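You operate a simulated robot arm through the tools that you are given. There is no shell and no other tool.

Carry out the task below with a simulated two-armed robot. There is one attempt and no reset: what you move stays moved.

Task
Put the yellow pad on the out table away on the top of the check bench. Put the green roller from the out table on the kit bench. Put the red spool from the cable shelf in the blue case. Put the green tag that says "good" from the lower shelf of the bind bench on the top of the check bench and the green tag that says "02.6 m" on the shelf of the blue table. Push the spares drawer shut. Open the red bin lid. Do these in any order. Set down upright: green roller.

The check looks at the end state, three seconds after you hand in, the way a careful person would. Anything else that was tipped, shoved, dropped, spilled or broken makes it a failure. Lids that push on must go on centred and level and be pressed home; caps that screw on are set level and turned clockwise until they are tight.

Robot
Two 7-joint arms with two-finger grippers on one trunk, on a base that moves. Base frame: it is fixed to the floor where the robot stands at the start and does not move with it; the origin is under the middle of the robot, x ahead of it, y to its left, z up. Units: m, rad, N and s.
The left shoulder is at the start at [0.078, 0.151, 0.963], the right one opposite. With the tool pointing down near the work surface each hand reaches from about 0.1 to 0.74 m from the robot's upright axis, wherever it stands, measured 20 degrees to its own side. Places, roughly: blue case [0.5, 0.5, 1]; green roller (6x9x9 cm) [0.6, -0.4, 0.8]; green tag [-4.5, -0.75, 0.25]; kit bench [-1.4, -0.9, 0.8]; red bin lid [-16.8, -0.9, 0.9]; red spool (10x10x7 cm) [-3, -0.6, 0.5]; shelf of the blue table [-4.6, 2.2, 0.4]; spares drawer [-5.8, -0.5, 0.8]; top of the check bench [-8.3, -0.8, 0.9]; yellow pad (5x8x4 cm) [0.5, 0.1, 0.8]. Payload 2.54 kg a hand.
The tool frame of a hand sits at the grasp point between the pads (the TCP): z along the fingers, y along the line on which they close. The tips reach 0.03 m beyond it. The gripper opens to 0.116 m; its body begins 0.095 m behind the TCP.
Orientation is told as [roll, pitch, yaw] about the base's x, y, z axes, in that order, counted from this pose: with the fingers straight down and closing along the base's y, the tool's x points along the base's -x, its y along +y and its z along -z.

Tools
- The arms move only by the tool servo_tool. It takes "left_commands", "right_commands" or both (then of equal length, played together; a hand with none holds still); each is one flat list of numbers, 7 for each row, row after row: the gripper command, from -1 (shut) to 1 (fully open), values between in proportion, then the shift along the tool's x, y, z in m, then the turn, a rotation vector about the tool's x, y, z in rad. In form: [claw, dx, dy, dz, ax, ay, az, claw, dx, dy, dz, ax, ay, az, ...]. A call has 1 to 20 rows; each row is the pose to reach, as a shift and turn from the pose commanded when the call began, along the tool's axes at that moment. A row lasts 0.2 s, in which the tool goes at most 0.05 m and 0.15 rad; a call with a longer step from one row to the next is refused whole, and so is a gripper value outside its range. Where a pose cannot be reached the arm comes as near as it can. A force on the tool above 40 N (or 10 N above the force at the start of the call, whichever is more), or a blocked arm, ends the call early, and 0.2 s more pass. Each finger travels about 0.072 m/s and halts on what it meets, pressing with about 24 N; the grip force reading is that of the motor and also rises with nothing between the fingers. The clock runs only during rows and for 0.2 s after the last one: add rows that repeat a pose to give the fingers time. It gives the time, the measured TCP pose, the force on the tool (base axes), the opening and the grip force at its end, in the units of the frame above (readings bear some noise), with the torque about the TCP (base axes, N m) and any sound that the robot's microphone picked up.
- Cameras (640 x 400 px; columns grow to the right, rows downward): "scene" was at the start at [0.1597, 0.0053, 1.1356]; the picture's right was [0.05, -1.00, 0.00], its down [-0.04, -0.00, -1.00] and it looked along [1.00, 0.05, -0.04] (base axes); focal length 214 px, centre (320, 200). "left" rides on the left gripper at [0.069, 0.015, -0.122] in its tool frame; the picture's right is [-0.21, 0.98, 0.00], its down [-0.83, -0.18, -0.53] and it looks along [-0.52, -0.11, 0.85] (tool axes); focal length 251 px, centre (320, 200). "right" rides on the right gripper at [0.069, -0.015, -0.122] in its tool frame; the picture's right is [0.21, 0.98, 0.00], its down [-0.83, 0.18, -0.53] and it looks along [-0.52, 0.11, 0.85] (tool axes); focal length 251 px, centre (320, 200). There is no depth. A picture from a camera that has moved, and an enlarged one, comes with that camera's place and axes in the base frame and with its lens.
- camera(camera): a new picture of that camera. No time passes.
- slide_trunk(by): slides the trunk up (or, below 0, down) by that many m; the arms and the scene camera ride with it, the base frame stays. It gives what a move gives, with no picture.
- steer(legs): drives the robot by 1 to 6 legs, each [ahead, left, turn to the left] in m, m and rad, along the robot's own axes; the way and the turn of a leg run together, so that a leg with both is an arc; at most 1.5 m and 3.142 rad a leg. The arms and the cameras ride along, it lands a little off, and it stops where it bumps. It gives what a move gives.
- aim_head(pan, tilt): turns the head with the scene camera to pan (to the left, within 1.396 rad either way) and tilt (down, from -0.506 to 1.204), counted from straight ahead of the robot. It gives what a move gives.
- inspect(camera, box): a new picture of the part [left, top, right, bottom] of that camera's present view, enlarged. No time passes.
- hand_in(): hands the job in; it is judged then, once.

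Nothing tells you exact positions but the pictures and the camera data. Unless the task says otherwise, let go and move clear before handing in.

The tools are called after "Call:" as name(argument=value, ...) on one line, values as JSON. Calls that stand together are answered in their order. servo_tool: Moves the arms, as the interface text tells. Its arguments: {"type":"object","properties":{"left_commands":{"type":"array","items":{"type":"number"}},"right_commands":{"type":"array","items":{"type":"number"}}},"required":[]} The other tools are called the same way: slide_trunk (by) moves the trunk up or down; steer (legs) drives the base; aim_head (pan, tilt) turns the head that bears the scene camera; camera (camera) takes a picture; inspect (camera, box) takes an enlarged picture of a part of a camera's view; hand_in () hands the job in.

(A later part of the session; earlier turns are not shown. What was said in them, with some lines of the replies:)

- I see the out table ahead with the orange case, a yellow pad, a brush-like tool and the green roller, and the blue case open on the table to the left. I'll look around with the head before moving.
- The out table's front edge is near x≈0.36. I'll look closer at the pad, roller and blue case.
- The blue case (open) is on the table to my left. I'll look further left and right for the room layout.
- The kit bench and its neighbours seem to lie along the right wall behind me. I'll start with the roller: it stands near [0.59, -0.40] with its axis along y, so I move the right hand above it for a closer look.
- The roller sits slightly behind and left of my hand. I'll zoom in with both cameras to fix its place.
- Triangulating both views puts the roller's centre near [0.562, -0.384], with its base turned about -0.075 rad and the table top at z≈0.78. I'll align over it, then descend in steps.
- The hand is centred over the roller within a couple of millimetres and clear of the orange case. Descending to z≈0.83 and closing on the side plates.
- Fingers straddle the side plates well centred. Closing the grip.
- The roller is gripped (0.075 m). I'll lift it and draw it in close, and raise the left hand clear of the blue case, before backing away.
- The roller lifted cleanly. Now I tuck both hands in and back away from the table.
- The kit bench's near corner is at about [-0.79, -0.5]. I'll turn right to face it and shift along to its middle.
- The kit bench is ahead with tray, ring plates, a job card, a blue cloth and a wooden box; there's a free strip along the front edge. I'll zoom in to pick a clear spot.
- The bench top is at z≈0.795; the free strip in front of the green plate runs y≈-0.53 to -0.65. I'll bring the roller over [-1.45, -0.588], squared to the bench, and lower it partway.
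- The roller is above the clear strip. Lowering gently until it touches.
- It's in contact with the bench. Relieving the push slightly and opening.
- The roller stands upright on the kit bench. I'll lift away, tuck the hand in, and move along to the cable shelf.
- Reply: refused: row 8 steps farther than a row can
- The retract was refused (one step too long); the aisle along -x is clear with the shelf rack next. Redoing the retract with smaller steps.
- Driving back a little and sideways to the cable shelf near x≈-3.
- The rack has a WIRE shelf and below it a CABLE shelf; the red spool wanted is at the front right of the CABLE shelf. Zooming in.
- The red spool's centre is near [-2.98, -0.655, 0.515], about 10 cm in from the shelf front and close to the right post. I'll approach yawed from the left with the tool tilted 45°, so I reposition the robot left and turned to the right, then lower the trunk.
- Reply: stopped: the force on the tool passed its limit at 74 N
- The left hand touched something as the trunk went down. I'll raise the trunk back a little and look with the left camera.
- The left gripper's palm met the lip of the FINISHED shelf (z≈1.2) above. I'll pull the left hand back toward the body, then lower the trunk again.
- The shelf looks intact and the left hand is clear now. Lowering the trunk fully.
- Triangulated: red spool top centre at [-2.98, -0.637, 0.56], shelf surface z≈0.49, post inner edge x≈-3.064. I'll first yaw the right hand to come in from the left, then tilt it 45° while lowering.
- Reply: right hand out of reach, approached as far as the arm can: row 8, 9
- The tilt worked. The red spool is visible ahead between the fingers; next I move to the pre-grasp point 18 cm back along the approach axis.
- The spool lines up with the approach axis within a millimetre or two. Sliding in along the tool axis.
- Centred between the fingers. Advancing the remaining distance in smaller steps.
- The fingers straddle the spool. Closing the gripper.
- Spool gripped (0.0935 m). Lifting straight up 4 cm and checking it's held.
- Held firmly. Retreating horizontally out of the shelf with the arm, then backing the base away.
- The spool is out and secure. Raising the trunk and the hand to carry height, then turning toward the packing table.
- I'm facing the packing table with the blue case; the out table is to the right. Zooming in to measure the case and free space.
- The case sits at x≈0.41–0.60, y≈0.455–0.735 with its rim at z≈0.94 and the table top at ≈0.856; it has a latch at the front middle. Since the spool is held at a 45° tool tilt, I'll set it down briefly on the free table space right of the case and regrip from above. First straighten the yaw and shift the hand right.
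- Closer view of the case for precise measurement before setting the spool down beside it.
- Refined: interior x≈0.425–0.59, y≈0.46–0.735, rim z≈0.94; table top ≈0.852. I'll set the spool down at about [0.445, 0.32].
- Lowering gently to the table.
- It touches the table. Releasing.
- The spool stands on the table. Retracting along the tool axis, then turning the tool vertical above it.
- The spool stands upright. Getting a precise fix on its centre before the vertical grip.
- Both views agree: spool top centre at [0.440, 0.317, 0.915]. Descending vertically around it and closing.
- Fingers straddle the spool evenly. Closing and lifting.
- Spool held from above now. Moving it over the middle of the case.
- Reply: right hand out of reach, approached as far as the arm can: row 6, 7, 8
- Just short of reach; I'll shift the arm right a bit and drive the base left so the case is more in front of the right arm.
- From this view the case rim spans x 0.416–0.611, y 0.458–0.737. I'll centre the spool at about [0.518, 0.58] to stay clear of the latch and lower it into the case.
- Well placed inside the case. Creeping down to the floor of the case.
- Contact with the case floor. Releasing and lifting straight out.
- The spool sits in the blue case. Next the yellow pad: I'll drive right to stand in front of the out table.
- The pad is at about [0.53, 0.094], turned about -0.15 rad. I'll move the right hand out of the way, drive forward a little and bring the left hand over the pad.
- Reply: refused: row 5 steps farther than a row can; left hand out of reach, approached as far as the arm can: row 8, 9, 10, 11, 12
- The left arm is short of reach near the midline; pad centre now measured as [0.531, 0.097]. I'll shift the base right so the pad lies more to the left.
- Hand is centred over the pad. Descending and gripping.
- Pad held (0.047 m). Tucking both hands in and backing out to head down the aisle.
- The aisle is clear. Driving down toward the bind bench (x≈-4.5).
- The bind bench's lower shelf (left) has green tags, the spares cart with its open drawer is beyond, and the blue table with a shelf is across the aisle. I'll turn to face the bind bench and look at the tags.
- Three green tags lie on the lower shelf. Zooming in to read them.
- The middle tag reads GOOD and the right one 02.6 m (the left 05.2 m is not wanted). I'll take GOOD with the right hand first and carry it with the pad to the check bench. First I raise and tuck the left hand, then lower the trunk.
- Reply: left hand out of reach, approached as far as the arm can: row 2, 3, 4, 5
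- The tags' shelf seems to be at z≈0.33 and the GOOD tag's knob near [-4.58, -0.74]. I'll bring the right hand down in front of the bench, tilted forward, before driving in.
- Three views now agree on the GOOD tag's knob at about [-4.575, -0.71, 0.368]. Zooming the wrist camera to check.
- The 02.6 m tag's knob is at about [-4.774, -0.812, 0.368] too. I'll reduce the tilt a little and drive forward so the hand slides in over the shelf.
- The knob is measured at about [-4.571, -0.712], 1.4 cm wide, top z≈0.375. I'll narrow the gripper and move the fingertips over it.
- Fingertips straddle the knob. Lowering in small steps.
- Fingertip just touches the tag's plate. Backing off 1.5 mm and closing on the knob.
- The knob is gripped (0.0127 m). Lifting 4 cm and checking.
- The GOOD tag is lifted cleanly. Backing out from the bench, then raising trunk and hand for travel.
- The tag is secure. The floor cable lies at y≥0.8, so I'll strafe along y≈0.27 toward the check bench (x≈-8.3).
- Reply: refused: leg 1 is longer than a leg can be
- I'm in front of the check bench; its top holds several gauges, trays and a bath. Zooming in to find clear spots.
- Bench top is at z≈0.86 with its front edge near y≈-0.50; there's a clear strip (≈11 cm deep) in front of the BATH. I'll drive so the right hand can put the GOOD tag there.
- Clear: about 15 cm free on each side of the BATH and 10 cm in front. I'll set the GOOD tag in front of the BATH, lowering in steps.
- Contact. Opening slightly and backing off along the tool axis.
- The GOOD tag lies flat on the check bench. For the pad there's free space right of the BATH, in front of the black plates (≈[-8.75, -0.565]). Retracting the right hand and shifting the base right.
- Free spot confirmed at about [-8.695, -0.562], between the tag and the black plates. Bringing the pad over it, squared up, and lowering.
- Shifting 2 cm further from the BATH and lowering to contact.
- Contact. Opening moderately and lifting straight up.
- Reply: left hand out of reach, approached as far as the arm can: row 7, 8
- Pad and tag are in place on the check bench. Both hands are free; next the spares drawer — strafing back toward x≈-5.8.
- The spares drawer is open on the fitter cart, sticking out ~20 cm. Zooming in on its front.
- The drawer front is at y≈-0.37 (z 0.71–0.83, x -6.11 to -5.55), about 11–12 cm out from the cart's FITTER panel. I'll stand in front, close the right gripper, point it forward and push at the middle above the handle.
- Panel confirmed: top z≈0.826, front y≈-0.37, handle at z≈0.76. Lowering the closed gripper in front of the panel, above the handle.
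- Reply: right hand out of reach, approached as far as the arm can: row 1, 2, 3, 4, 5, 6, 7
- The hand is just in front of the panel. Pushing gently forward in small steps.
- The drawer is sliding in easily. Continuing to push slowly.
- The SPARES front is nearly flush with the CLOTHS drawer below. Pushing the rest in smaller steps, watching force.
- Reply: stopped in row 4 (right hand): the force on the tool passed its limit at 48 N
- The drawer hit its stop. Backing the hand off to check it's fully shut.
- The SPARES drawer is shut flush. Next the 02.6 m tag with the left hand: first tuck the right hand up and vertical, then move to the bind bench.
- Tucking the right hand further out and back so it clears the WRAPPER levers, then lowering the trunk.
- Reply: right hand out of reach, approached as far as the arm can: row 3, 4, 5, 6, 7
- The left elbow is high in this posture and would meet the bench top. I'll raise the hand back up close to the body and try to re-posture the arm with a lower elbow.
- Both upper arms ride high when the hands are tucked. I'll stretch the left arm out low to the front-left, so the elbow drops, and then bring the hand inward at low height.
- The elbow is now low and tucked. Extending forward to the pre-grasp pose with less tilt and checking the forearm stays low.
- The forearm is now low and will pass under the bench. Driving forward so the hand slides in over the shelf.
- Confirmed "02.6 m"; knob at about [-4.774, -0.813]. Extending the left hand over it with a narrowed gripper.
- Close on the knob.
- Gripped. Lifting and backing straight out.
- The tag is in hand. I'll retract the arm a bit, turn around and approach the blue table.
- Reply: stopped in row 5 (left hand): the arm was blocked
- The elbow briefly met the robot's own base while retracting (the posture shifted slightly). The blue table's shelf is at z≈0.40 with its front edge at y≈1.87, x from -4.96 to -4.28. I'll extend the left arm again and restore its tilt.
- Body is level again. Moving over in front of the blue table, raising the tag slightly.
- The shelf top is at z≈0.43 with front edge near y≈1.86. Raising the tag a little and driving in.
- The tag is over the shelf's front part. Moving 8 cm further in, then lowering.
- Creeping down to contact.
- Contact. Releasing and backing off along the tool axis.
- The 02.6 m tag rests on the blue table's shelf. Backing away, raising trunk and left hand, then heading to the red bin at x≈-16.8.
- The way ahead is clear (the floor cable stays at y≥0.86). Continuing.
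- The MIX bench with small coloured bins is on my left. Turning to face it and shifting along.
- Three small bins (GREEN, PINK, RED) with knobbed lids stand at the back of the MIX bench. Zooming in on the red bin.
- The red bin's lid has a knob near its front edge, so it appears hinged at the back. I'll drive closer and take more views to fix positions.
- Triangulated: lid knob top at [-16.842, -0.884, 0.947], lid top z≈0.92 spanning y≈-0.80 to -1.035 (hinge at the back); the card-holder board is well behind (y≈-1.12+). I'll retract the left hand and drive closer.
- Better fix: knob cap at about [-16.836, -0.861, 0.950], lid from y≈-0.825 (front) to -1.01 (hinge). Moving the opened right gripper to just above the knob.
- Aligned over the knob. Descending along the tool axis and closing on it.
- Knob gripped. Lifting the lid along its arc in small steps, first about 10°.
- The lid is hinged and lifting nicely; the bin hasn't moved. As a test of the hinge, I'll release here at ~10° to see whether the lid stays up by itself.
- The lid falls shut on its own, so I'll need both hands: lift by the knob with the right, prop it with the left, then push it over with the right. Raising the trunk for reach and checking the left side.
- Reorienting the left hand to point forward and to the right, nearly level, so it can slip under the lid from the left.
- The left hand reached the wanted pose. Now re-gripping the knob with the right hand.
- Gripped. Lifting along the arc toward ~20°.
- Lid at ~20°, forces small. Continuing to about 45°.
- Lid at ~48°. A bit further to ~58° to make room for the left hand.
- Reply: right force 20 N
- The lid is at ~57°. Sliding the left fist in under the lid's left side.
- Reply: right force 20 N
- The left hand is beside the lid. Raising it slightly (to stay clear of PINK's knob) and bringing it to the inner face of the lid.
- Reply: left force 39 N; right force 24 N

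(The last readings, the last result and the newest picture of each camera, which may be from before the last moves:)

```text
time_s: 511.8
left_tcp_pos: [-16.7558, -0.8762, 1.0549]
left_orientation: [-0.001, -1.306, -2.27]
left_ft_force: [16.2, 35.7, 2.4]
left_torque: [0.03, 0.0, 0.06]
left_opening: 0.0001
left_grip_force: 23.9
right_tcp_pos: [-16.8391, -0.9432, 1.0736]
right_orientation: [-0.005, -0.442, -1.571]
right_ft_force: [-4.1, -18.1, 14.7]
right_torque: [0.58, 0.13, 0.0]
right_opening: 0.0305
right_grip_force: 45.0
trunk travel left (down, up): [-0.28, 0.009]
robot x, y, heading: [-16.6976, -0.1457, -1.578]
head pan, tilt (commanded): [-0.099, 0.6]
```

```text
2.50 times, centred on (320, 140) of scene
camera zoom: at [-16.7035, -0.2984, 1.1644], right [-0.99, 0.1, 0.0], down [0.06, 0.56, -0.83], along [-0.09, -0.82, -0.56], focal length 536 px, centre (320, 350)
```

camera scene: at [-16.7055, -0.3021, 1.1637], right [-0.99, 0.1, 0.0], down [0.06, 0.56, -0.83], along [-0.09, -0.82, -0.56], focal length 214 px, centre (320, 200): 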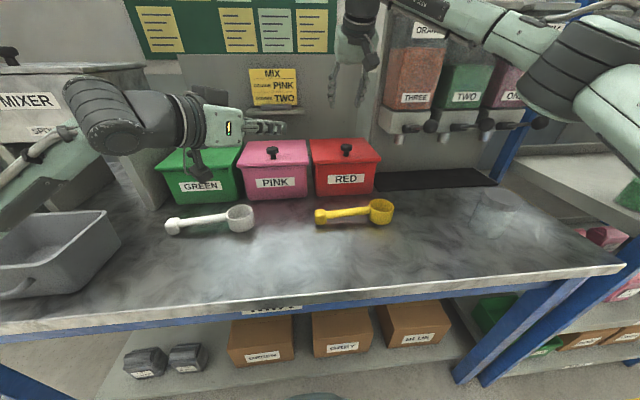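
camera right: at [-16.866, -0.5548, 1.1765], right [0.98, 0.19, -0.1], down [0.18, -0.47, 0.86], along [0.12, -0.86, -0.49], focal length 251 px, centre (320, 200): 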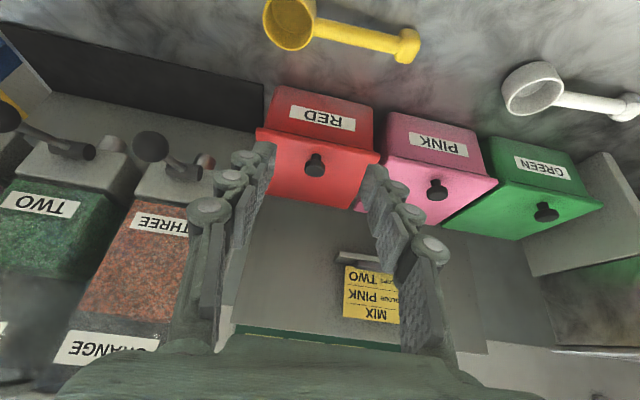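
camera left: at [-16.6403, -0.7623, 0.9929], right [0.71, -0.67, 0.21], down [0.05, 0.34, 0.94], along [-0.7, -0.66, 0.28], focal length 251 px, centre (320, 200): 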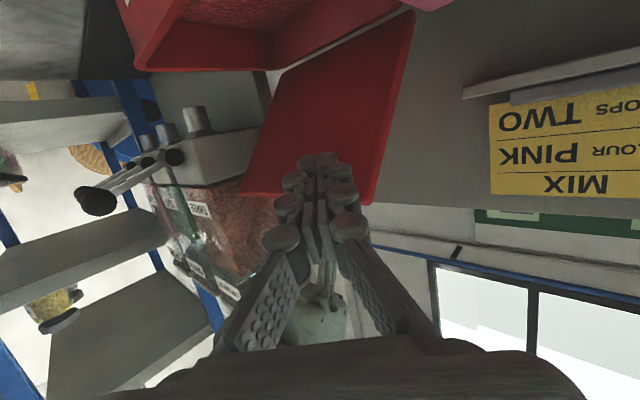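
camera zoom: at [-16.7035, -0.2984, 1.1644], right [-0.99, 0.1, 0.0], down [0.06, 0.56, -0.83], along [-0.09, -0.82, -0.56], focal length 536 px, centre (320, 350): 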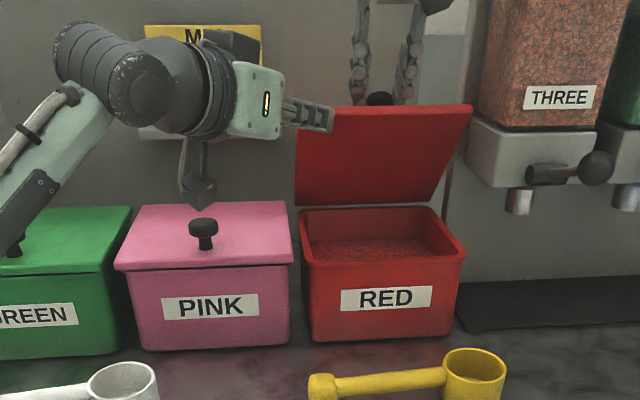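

The left fist is braced against the lid's inner face. Releasing the knob with the right hand and retreating it upward.

Call:
servo_tool(right_commands=[-0.3, 0, 0, 0, 0, 0, 0, 0, 0, 0, 0, 0, 0, 0, 0.1, 0, 0, 0, 0, 0, 0, 0.1, 0, 0, -0.03, 0, 0, 0, 0.1, 0, 0, -0.07, 0, 0, 0, 0.1, 0, 0, -0.11, 0, 0, 0, 0.1, 0, 0, -0.15, 0, 0, 0])

Call:
inspect(camera="scene", box=[220, 60, 420, 220])

```text
time_s: 513.4
left_tcp_pos: [-16.7568, -0.8812, 1.0506]
left_orientation: [-0.006, -1.297, -2.263]
left_ft_force: [-0.3, 1.1, -1.2]
left_torque: [0.04, 0.01, -0.02]
left_opening: 0.0001
left_grip_force: 23.5
right_tcp_pos: [-16.8403, -0.8825, 1.205]
right_orientation: [-0.002, -0.434, -1.568]
right_ft_force: [-0.6, 0.0, 0.7]
right_torque: [0.01, -0.03, 0.01]
right_opening: 0.0639
right_grip_force: 0.0
trunk travel left (down, up): [-0.28, 0.009]
robot x, y, heading: [-16.6943, -0.1462, -1.575]
head pan, tilt (commanded): [-0.099, 0.6]
```

```text
2.50 times, centred on (320, 140) of scene
camera zoom: at [-16.7053, -0.3017, 1.1637], right [-0.99, 0.1, 0.0], down [0.06, 0.56, -0.83], along [-0.09, -0.82, -0.56], focal length 536 px, centre (320, 350)
```

zoom: 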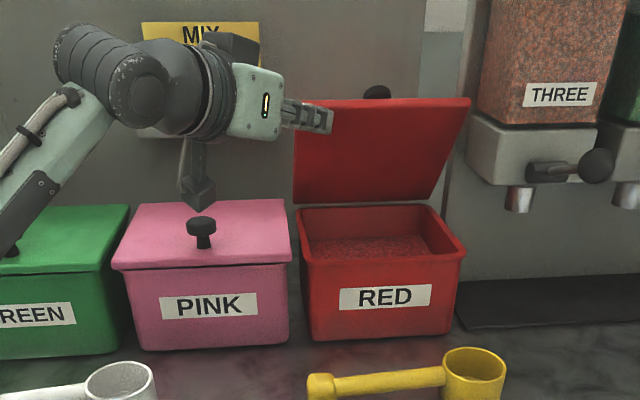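

The lid rests on the left fist. Pushing it back and up slowly with the left hand.

Call:
servo_tool(left_commands=[-1, -0.0072, 0.0075, 0.0073, 0, 0, 0, -1, -0.0145, 0.015, 0.0145, 0, 0, 0, -1, -0.0217, 0.0225, 0.0218, 0, 0, 0, -1, -0.026, 0.031, 0.031, 0, 0, 0, -1, -0.03, 0.04, 0.04, 0, 0, 0, -1, -0.0347, 0.0482, 0.05, 0, 0, 0, -1, -0.0347, 0.0482, 0.05, 0, 0, 0])

Call:
inspect(camera="scene", box=[220, 60, 420, 220])

```text
time_s: 515.0
left_tcp_pos: [-16.7554, -0.9558, 1.0698]
left_orientation: [-0.007, -1.298, -2.264]
left_ft_force: [-0.9, -0.4, -0.4]
left_torque: [-0.01, 0.01, 0.01]
left_opening: 0.0002
left_grip_force: 23.5
right_tcp_pos: [-16.8384, -0.8832, 1.2049]
right_orientation: [0.0, -0.434, -1.566]
right_ft_force: [-0.2, 0.4, 0.1]
right_torque: [-0.03, 0.02, 0.0]
right_opening: 0.064
right_grip_force: 0.0
trunk travel left (down, up): [-0.28, 0.009]
robot x, y, heading: [-16.6928, -0.1477, -1.571]
head pan, tilt (commanded): [-0.099, 0.6]
```

```text
2.50 times, centred on (320, 140) of scene
camera zoom: at [-16.7055, -0.3023, 1.1636], right [-0.99, 0.1, 0.0], down [0.06, 0.56, -0.83], along [-0.09, -0.82, -0.56], focal length 536 px, centre (320, 350)
```

zoom: 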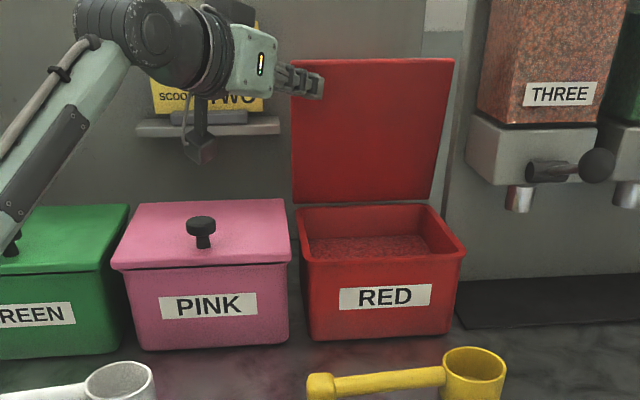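

Nearly vertical. Continuing past vertical.

Call:
servo_tool(left_commands=[-1, -0.0023, 0.0071, 0.0081, 0, 0, 0, -1, -0.0045, 0.0142, 0.0162, 0, 0, 0, -1, -0.0068, 0.0212, 0.0244, 0, 0, 0, -1, -0.009, 0.0283, 0.0325, 0, 0, 0, -1, -0.0113, 0.0354, 0.0406, 0, 0, 0, -1, -0.0113, 0.0354, 0.0406, 0, 0, 0])

Call:
inspect(camera="scene", box=[220, 60, 420, 220])

Call:
camera(camera="right")

```text
time_s: 516.4
left_tcp_pos: [-16.7541, -1.0106, 1.0711]
left_orientation: [-0.008, -1.299, -2.263]
left_ft_force: [0.3, 0.1, -0.2]
left_torque: [-0.01, 0.0, 0.02]
left_opening: 0.0
left_grip_force: 23.7
right_tcp_pos: [-16.8407, -0.8826, 1.2055]
right_orientation: [-0.003, -0.432, -1.566]
right_ft_force: [0.7, 0.1, -0.6]
right_torque: [-0.02, -0.01, -0.01]
right_opening: 0.064
right_grip_force: 0.0
trunk travel left (down, up): [-0.28, 0.009]
robot x, y, heading: [-16.6983, -0.1472, -1.574]
head pan, tilt (commanded): [-0.099, 0.6]
```

```text
2.50 times, centred on (320, 140) of scene
camera zoom: at [-16.7055, -0.3023, 1.1636], right [-0.99, 0.1, 0.0], down [0.06, 0.56, -0.83], along [-0.09, -0.82, -0.56], focal length 536 px, centre (320, 350)
```

zoom: 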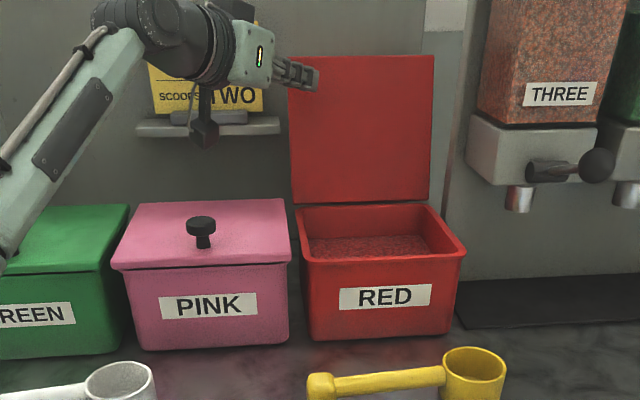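

```text
taken
camera right: at [-16.8539, -0.7694, 1.2864], right [0.98, 0.2, -0.09], down [0.18, -0.53, 0.83], along [0.12, -0.83, -0.55], focal length 251 px, centre (320, 200)
```

right: 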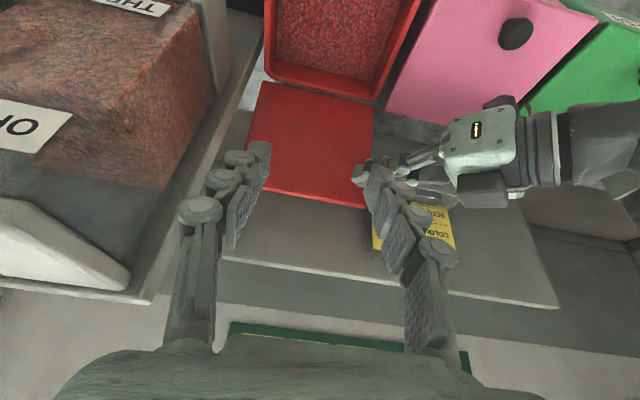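

The lid looks past vertical with no load on the fist. Withdrawing the left hand a little to see whether the lid stays open.

Call:
servo_tool(left_commands=[-1, 0.003, -0.009, -0.011, 0, 0, 0, -1, 0.006, -0.018, -0.022, 0, 0, 0, -1, 0.006, -0.018, -0.022, 0, 0, 0])

Call:
inspect(camera="scene", box=[220, 60, 420, 220])

Call:
camera(camera="right")

```text
time_s: 517.2
left_tcp_pos: [-16.7548, -0.9808, 1.0695]
left_orientation: [-0.01, -1.3, -2.261]
left_ft_force: [0.3, 0.5, -0.2]
left_torque: [0.01, 0.01, 0.02]
left_opening: 0.0
left_grip_force: 23.9
right_tcp_pos: [-16.8397, -0.882, 1.2045]
right_orientation: [-0.001, -0.433, -1.566]
right_ft_force: [-0.2, -0.5, 0.1]
right_torque: [0.04, 0.02, -0.03]
right_opening: 0.0639
right_grip_force: 0.1
trunk travel left (down, up): [-0.28, 0.009]
robot x, y, heading: [-16.6994, -0.1466, -1.573]
head pan, tilt (commanded): [-0.099, 0.6]
```

```text
2.50 times, centred on (320, 140) of scene
camera zoom: at [-16.7056, -0.3024, 1.1636], right [-0.99, 0.1, 0.0], down [0.06, 0.56, -0.83], along [-0.09, -0.82, -0.56], focal length 536 px, centre (320, 350)
```

zoom: 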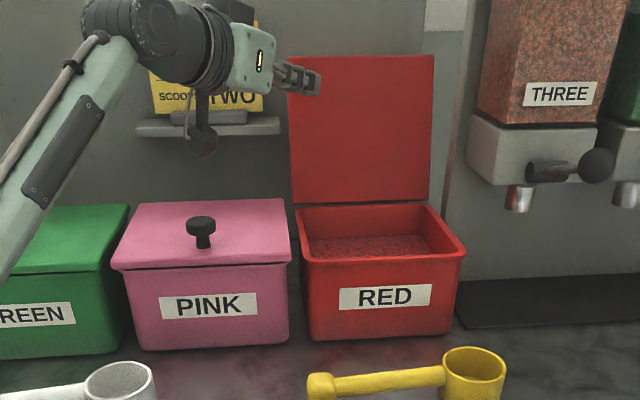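

```text
taken
camera right: at [-16.854, -0.7694, 1.2863], right [0.98, 0.2, -0.09], down [0.18, -0.53, 0.83], along [0.12, -0.83, -0.55], focal length 251 px, centre (320, 200)
```

right: 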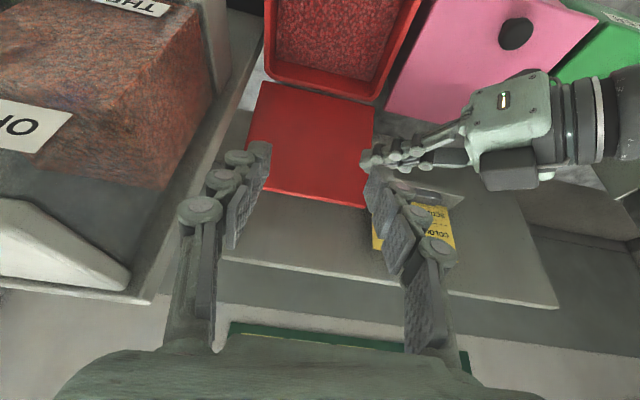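

The lid stays open on its own. Withdrawing the left hand along its way in, then the right hand.

Call:
servo_tool(left_commands=[-1, 0.01, -0.0157, -0.0422, 0, 0, 0, -1, 0.02, -0.0315, -0.0845, 0, 0, 0, -1, 0.03, -0.0472, -0.1267, 0, 0, 0, -1, 0.04, -0.063, -0.169, 0, 0, 0, -1, 0.05, -0.0787, -0.2112, 0, 0, 0, -1, 0.06, -0.0944, -0.2534, 0, 0, 0, -1, 0.06, -0.0944, -0.2534, 0, 0, 0])

Call:
servo_tool(right_commands=[0.1, 0.04, 0, -0.01, 0, 0, 0, 0.1, 0.08, 0, -0.02, 0, 0, 0, 0.1, 0.12, 0, -0.03, 0, 0, 0, 0.1, 0.16, 0, -0.04, 0, 0, 0, 0.1, 0.2, 0, -0.05, 0, 0, 0, 0.1, 0.24, 0, -0.06, 0, 0, 0, 0.1, 0.24, 0, -0.06, 0, 0, 0])

Call:
camera(camera="scene")

Call:
inspect(camera="scene", box=[220, 60, 420, 220])

```text
time_s: 518.8
left_tcp_pos: [-16.6597, -0.7241, 1.0795]
left_orientation: [-0.007, -1.298, -2.262]
left_ft_force: [0.3, -0.6, -1.1]
left_torque: [0.0, 0.0, 0.06]
left_opening: 0.0
left_grip_force: 23.7
right_tcp_pos: [-16.84, -0.8831, 1.2052]
right_orientation: [-0.002, -0.432, -1.567]
right_ft_force: [0.8, 0.1, 0.2]
right_torque: [0.01, 0.02, -0.03]
right_opening: 0.0637
right_grip_force: 0.0
trunk travel left (down, up): [-0.28, 0.009]
robot x, y, heading: [-16.6974, -0.1469, -1.573]
head pan, tilt (commanded): [-0.099, 0.6]
```

```text
time_s: 520.4
left_tcp_pos: [-16.6596, -0.7241, 1.0796]
left_orientation: [-0.007, -1.297, -2.261]
left_ft_force: [-0.6, -0.7, -0.1]
left_torque: [-0.03, 0.02, 0.03]
left_opening: 0.0001
left_grip_force: 24.3
right_tcp_pos: [-16.8424, -0.6373, 1.1561]
right_orientation: [-0.001, -0.433, -1.566]
right_ft_force: [-0.4, 0.4, -0.3]
right_torque: [0.0, 0.0, 0.03]
right_opening: 0.0638
right_grip_force: 0.0
trunk travel left (down, up): [-0.28, 0.009]
robot x, y, heading: [-16.6973, -0.1492, -1.572]
head pan, tilt (commanded): [-0.099, 0.6]
```

```text
taken
camera scene: at [-16.7055, -0.3025, 1.1636], right [-0.99, 0.1, 0.0], down [0.06, 0.56, -0.82], along [-0.09, -0.82, -0.57], focal length 214 px, centre (320, 200)
```

scene: 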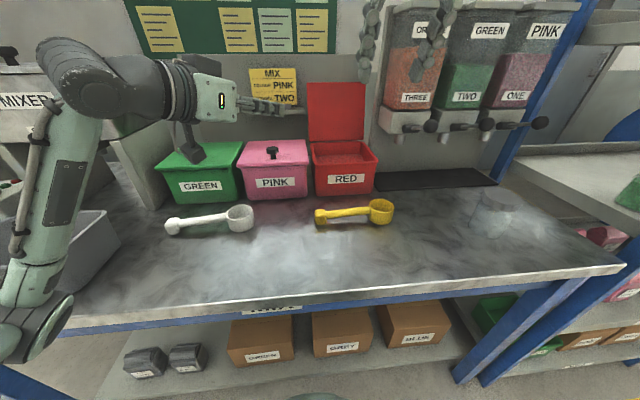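

```text
2.50 times, centred on (320, 140) of scene
camera zoom: at [-16.7055, -0.3025, 1.1636], right [-0.99, 0.1, 0.0], down [0.06, 0.56, -0.82], along [-0.09, -0.82, -0.57], focal length 536 px, centre (320, 350)
```

zoom: 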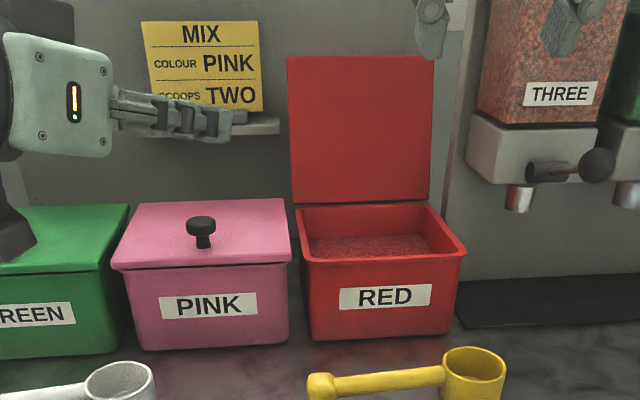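

The lid stands open. Backing the robot away and checking the bench.

Call:
steer(legs=[[-0.5, 0, 0]])

Call:
aim_head(pan=0, tilt=0.45)

Call:
camera(camera="scene")

Call:
inspect(camera="scene", box=[130, 80, 450, 260])

```text
time_s: 523.4
left_tcp_pos: [-16.6573, -0.2067, 1.0808]
left_orientation: [-0.005, -1.299, -2.261]
left_ft_force: [0.0, -0.1, -0.1]
left_torque: [0.03, 0.0, 0.0]
left_opening: 0.0
left_grip_force: 24.2
right_tcp_pos: [-16.8411, -0.122, 1.1565]
right_orientation: [-0.002, -0.432, -1.566]
right_ft_force: [-1.1, 0.4, -0.1]
right_torque: [0.0, -0.01, -0.04]
right_opening: 0.0637
right_grip_force: 0.0
trunk travel left (down, up): [-0.28, 0.009]
robot x, y, heading: [-16.6959, 0.3716, -1.576]
head pan, tilt (commanded): [-0.099, 0.6]
```

```text
time_s: 524.1
left_tcp_pos: [-16.6571, -0.2078, 1.0804]
left_orientation: [-0.007, -1.297, -2.262]
left_ft_force: [0.1, 0.0, 0.7]
left_torque: [0.02, -0.01, -0.02]
left_opening: 0.0
left_grip_force: 24.2
right_tcp_pos: [-16.8399, -0.1216, 1.1565]
right_orientation: [-0.002, -0.433, -1.566]
right_ft_force: [0.2, 0.7, 0.4]
right_torque: [0.02, -0.01, 0.03]
right_opening: 0.0637
right_grip_force: 0.1
trunk travel left (down, up): [-0.28, 0.009]
robot x, y, heading: [-16.6939, 0.3706, -1.569]
head pan, tilt (commanded): [0.0, 0.45]
```

```text
taken
camera scene: at [-16.6949, 0.2098, 1.1771], right [-1.0, 0.0, 0.0], down [0.0, 0.44, -0.9], along [0.0, -0.9, -0.44], focal length 214 px, centre (320, 200)
```

scene: 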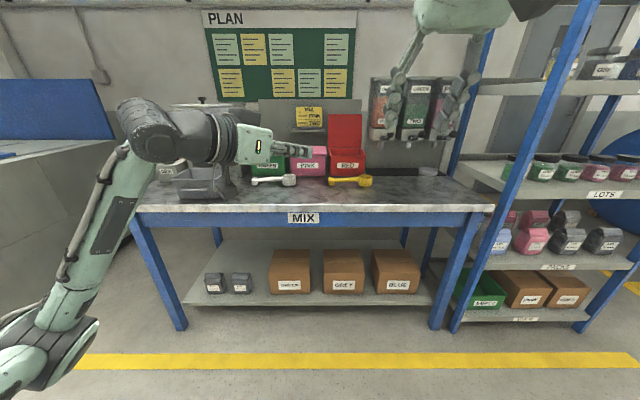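

```text
2.00 times, centred on (290, 170) of scene
camera zoom: at [-16.6949, 0.2098, 1.1771], right [-1.0, 0.0, 0.0], down [0.0, 0.44, -0.9], along [0.0, -0.9, -0.44], focal length 429 px, centre (380, 260)
```

zoom: 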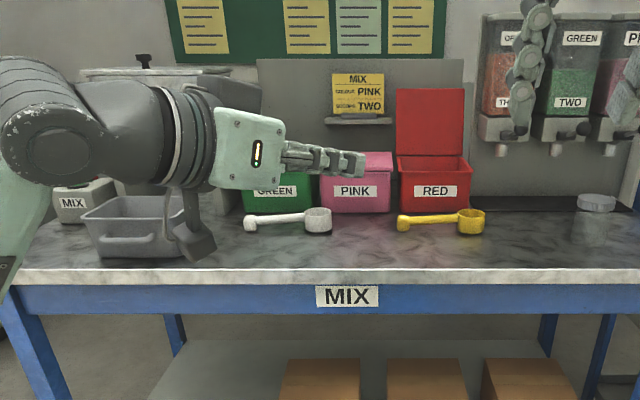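

The red bin's lid stands open, and the tray, scoops and other bins on the MIX bench are where they were. Everything on the list is done, and both hands are empty and clear, so I'm handing in.

Call:
hand_in()

```text
The job is handed in.
```

I've handed the job in. All the tasks are done as far as I could check; each was confirmed in a picture right after I did it. I didn't go back at the end to recheck the earlier stops.

- **Yellow pad:** on top of the check bench, just right of the bath.
- **Green roller:** upright on the kit bench, at the front in front of the ring plates.
- **Red spool:** taken from the cable shelf and set in the blue case.
- **GOOD tag:** lying flat on top of the check bench, in front of the bath.
- **02.6 m tag:** on the shelf of the blue table.
- **Spares drawer:** pushed to its stop and flush with the cart front.
- **Red bin lid:** open past vertical, and it stays there by itself.

- **Bump on the rack:** while reaching for the spool, my left gripper pressed on the front edge of the FINISHED shelf. The reading peaked at 74 N. I saw nothing moved or damaged.
- **Lid dropped once:** during a test release from about 10°, the red lid fell shut before I opened it properly. The bin did not move.
- **Not touched:** the CLOTHS drawer under the spares drawer looks slightly proud of the cart front. It looked the same during the push, so I left it as it was.
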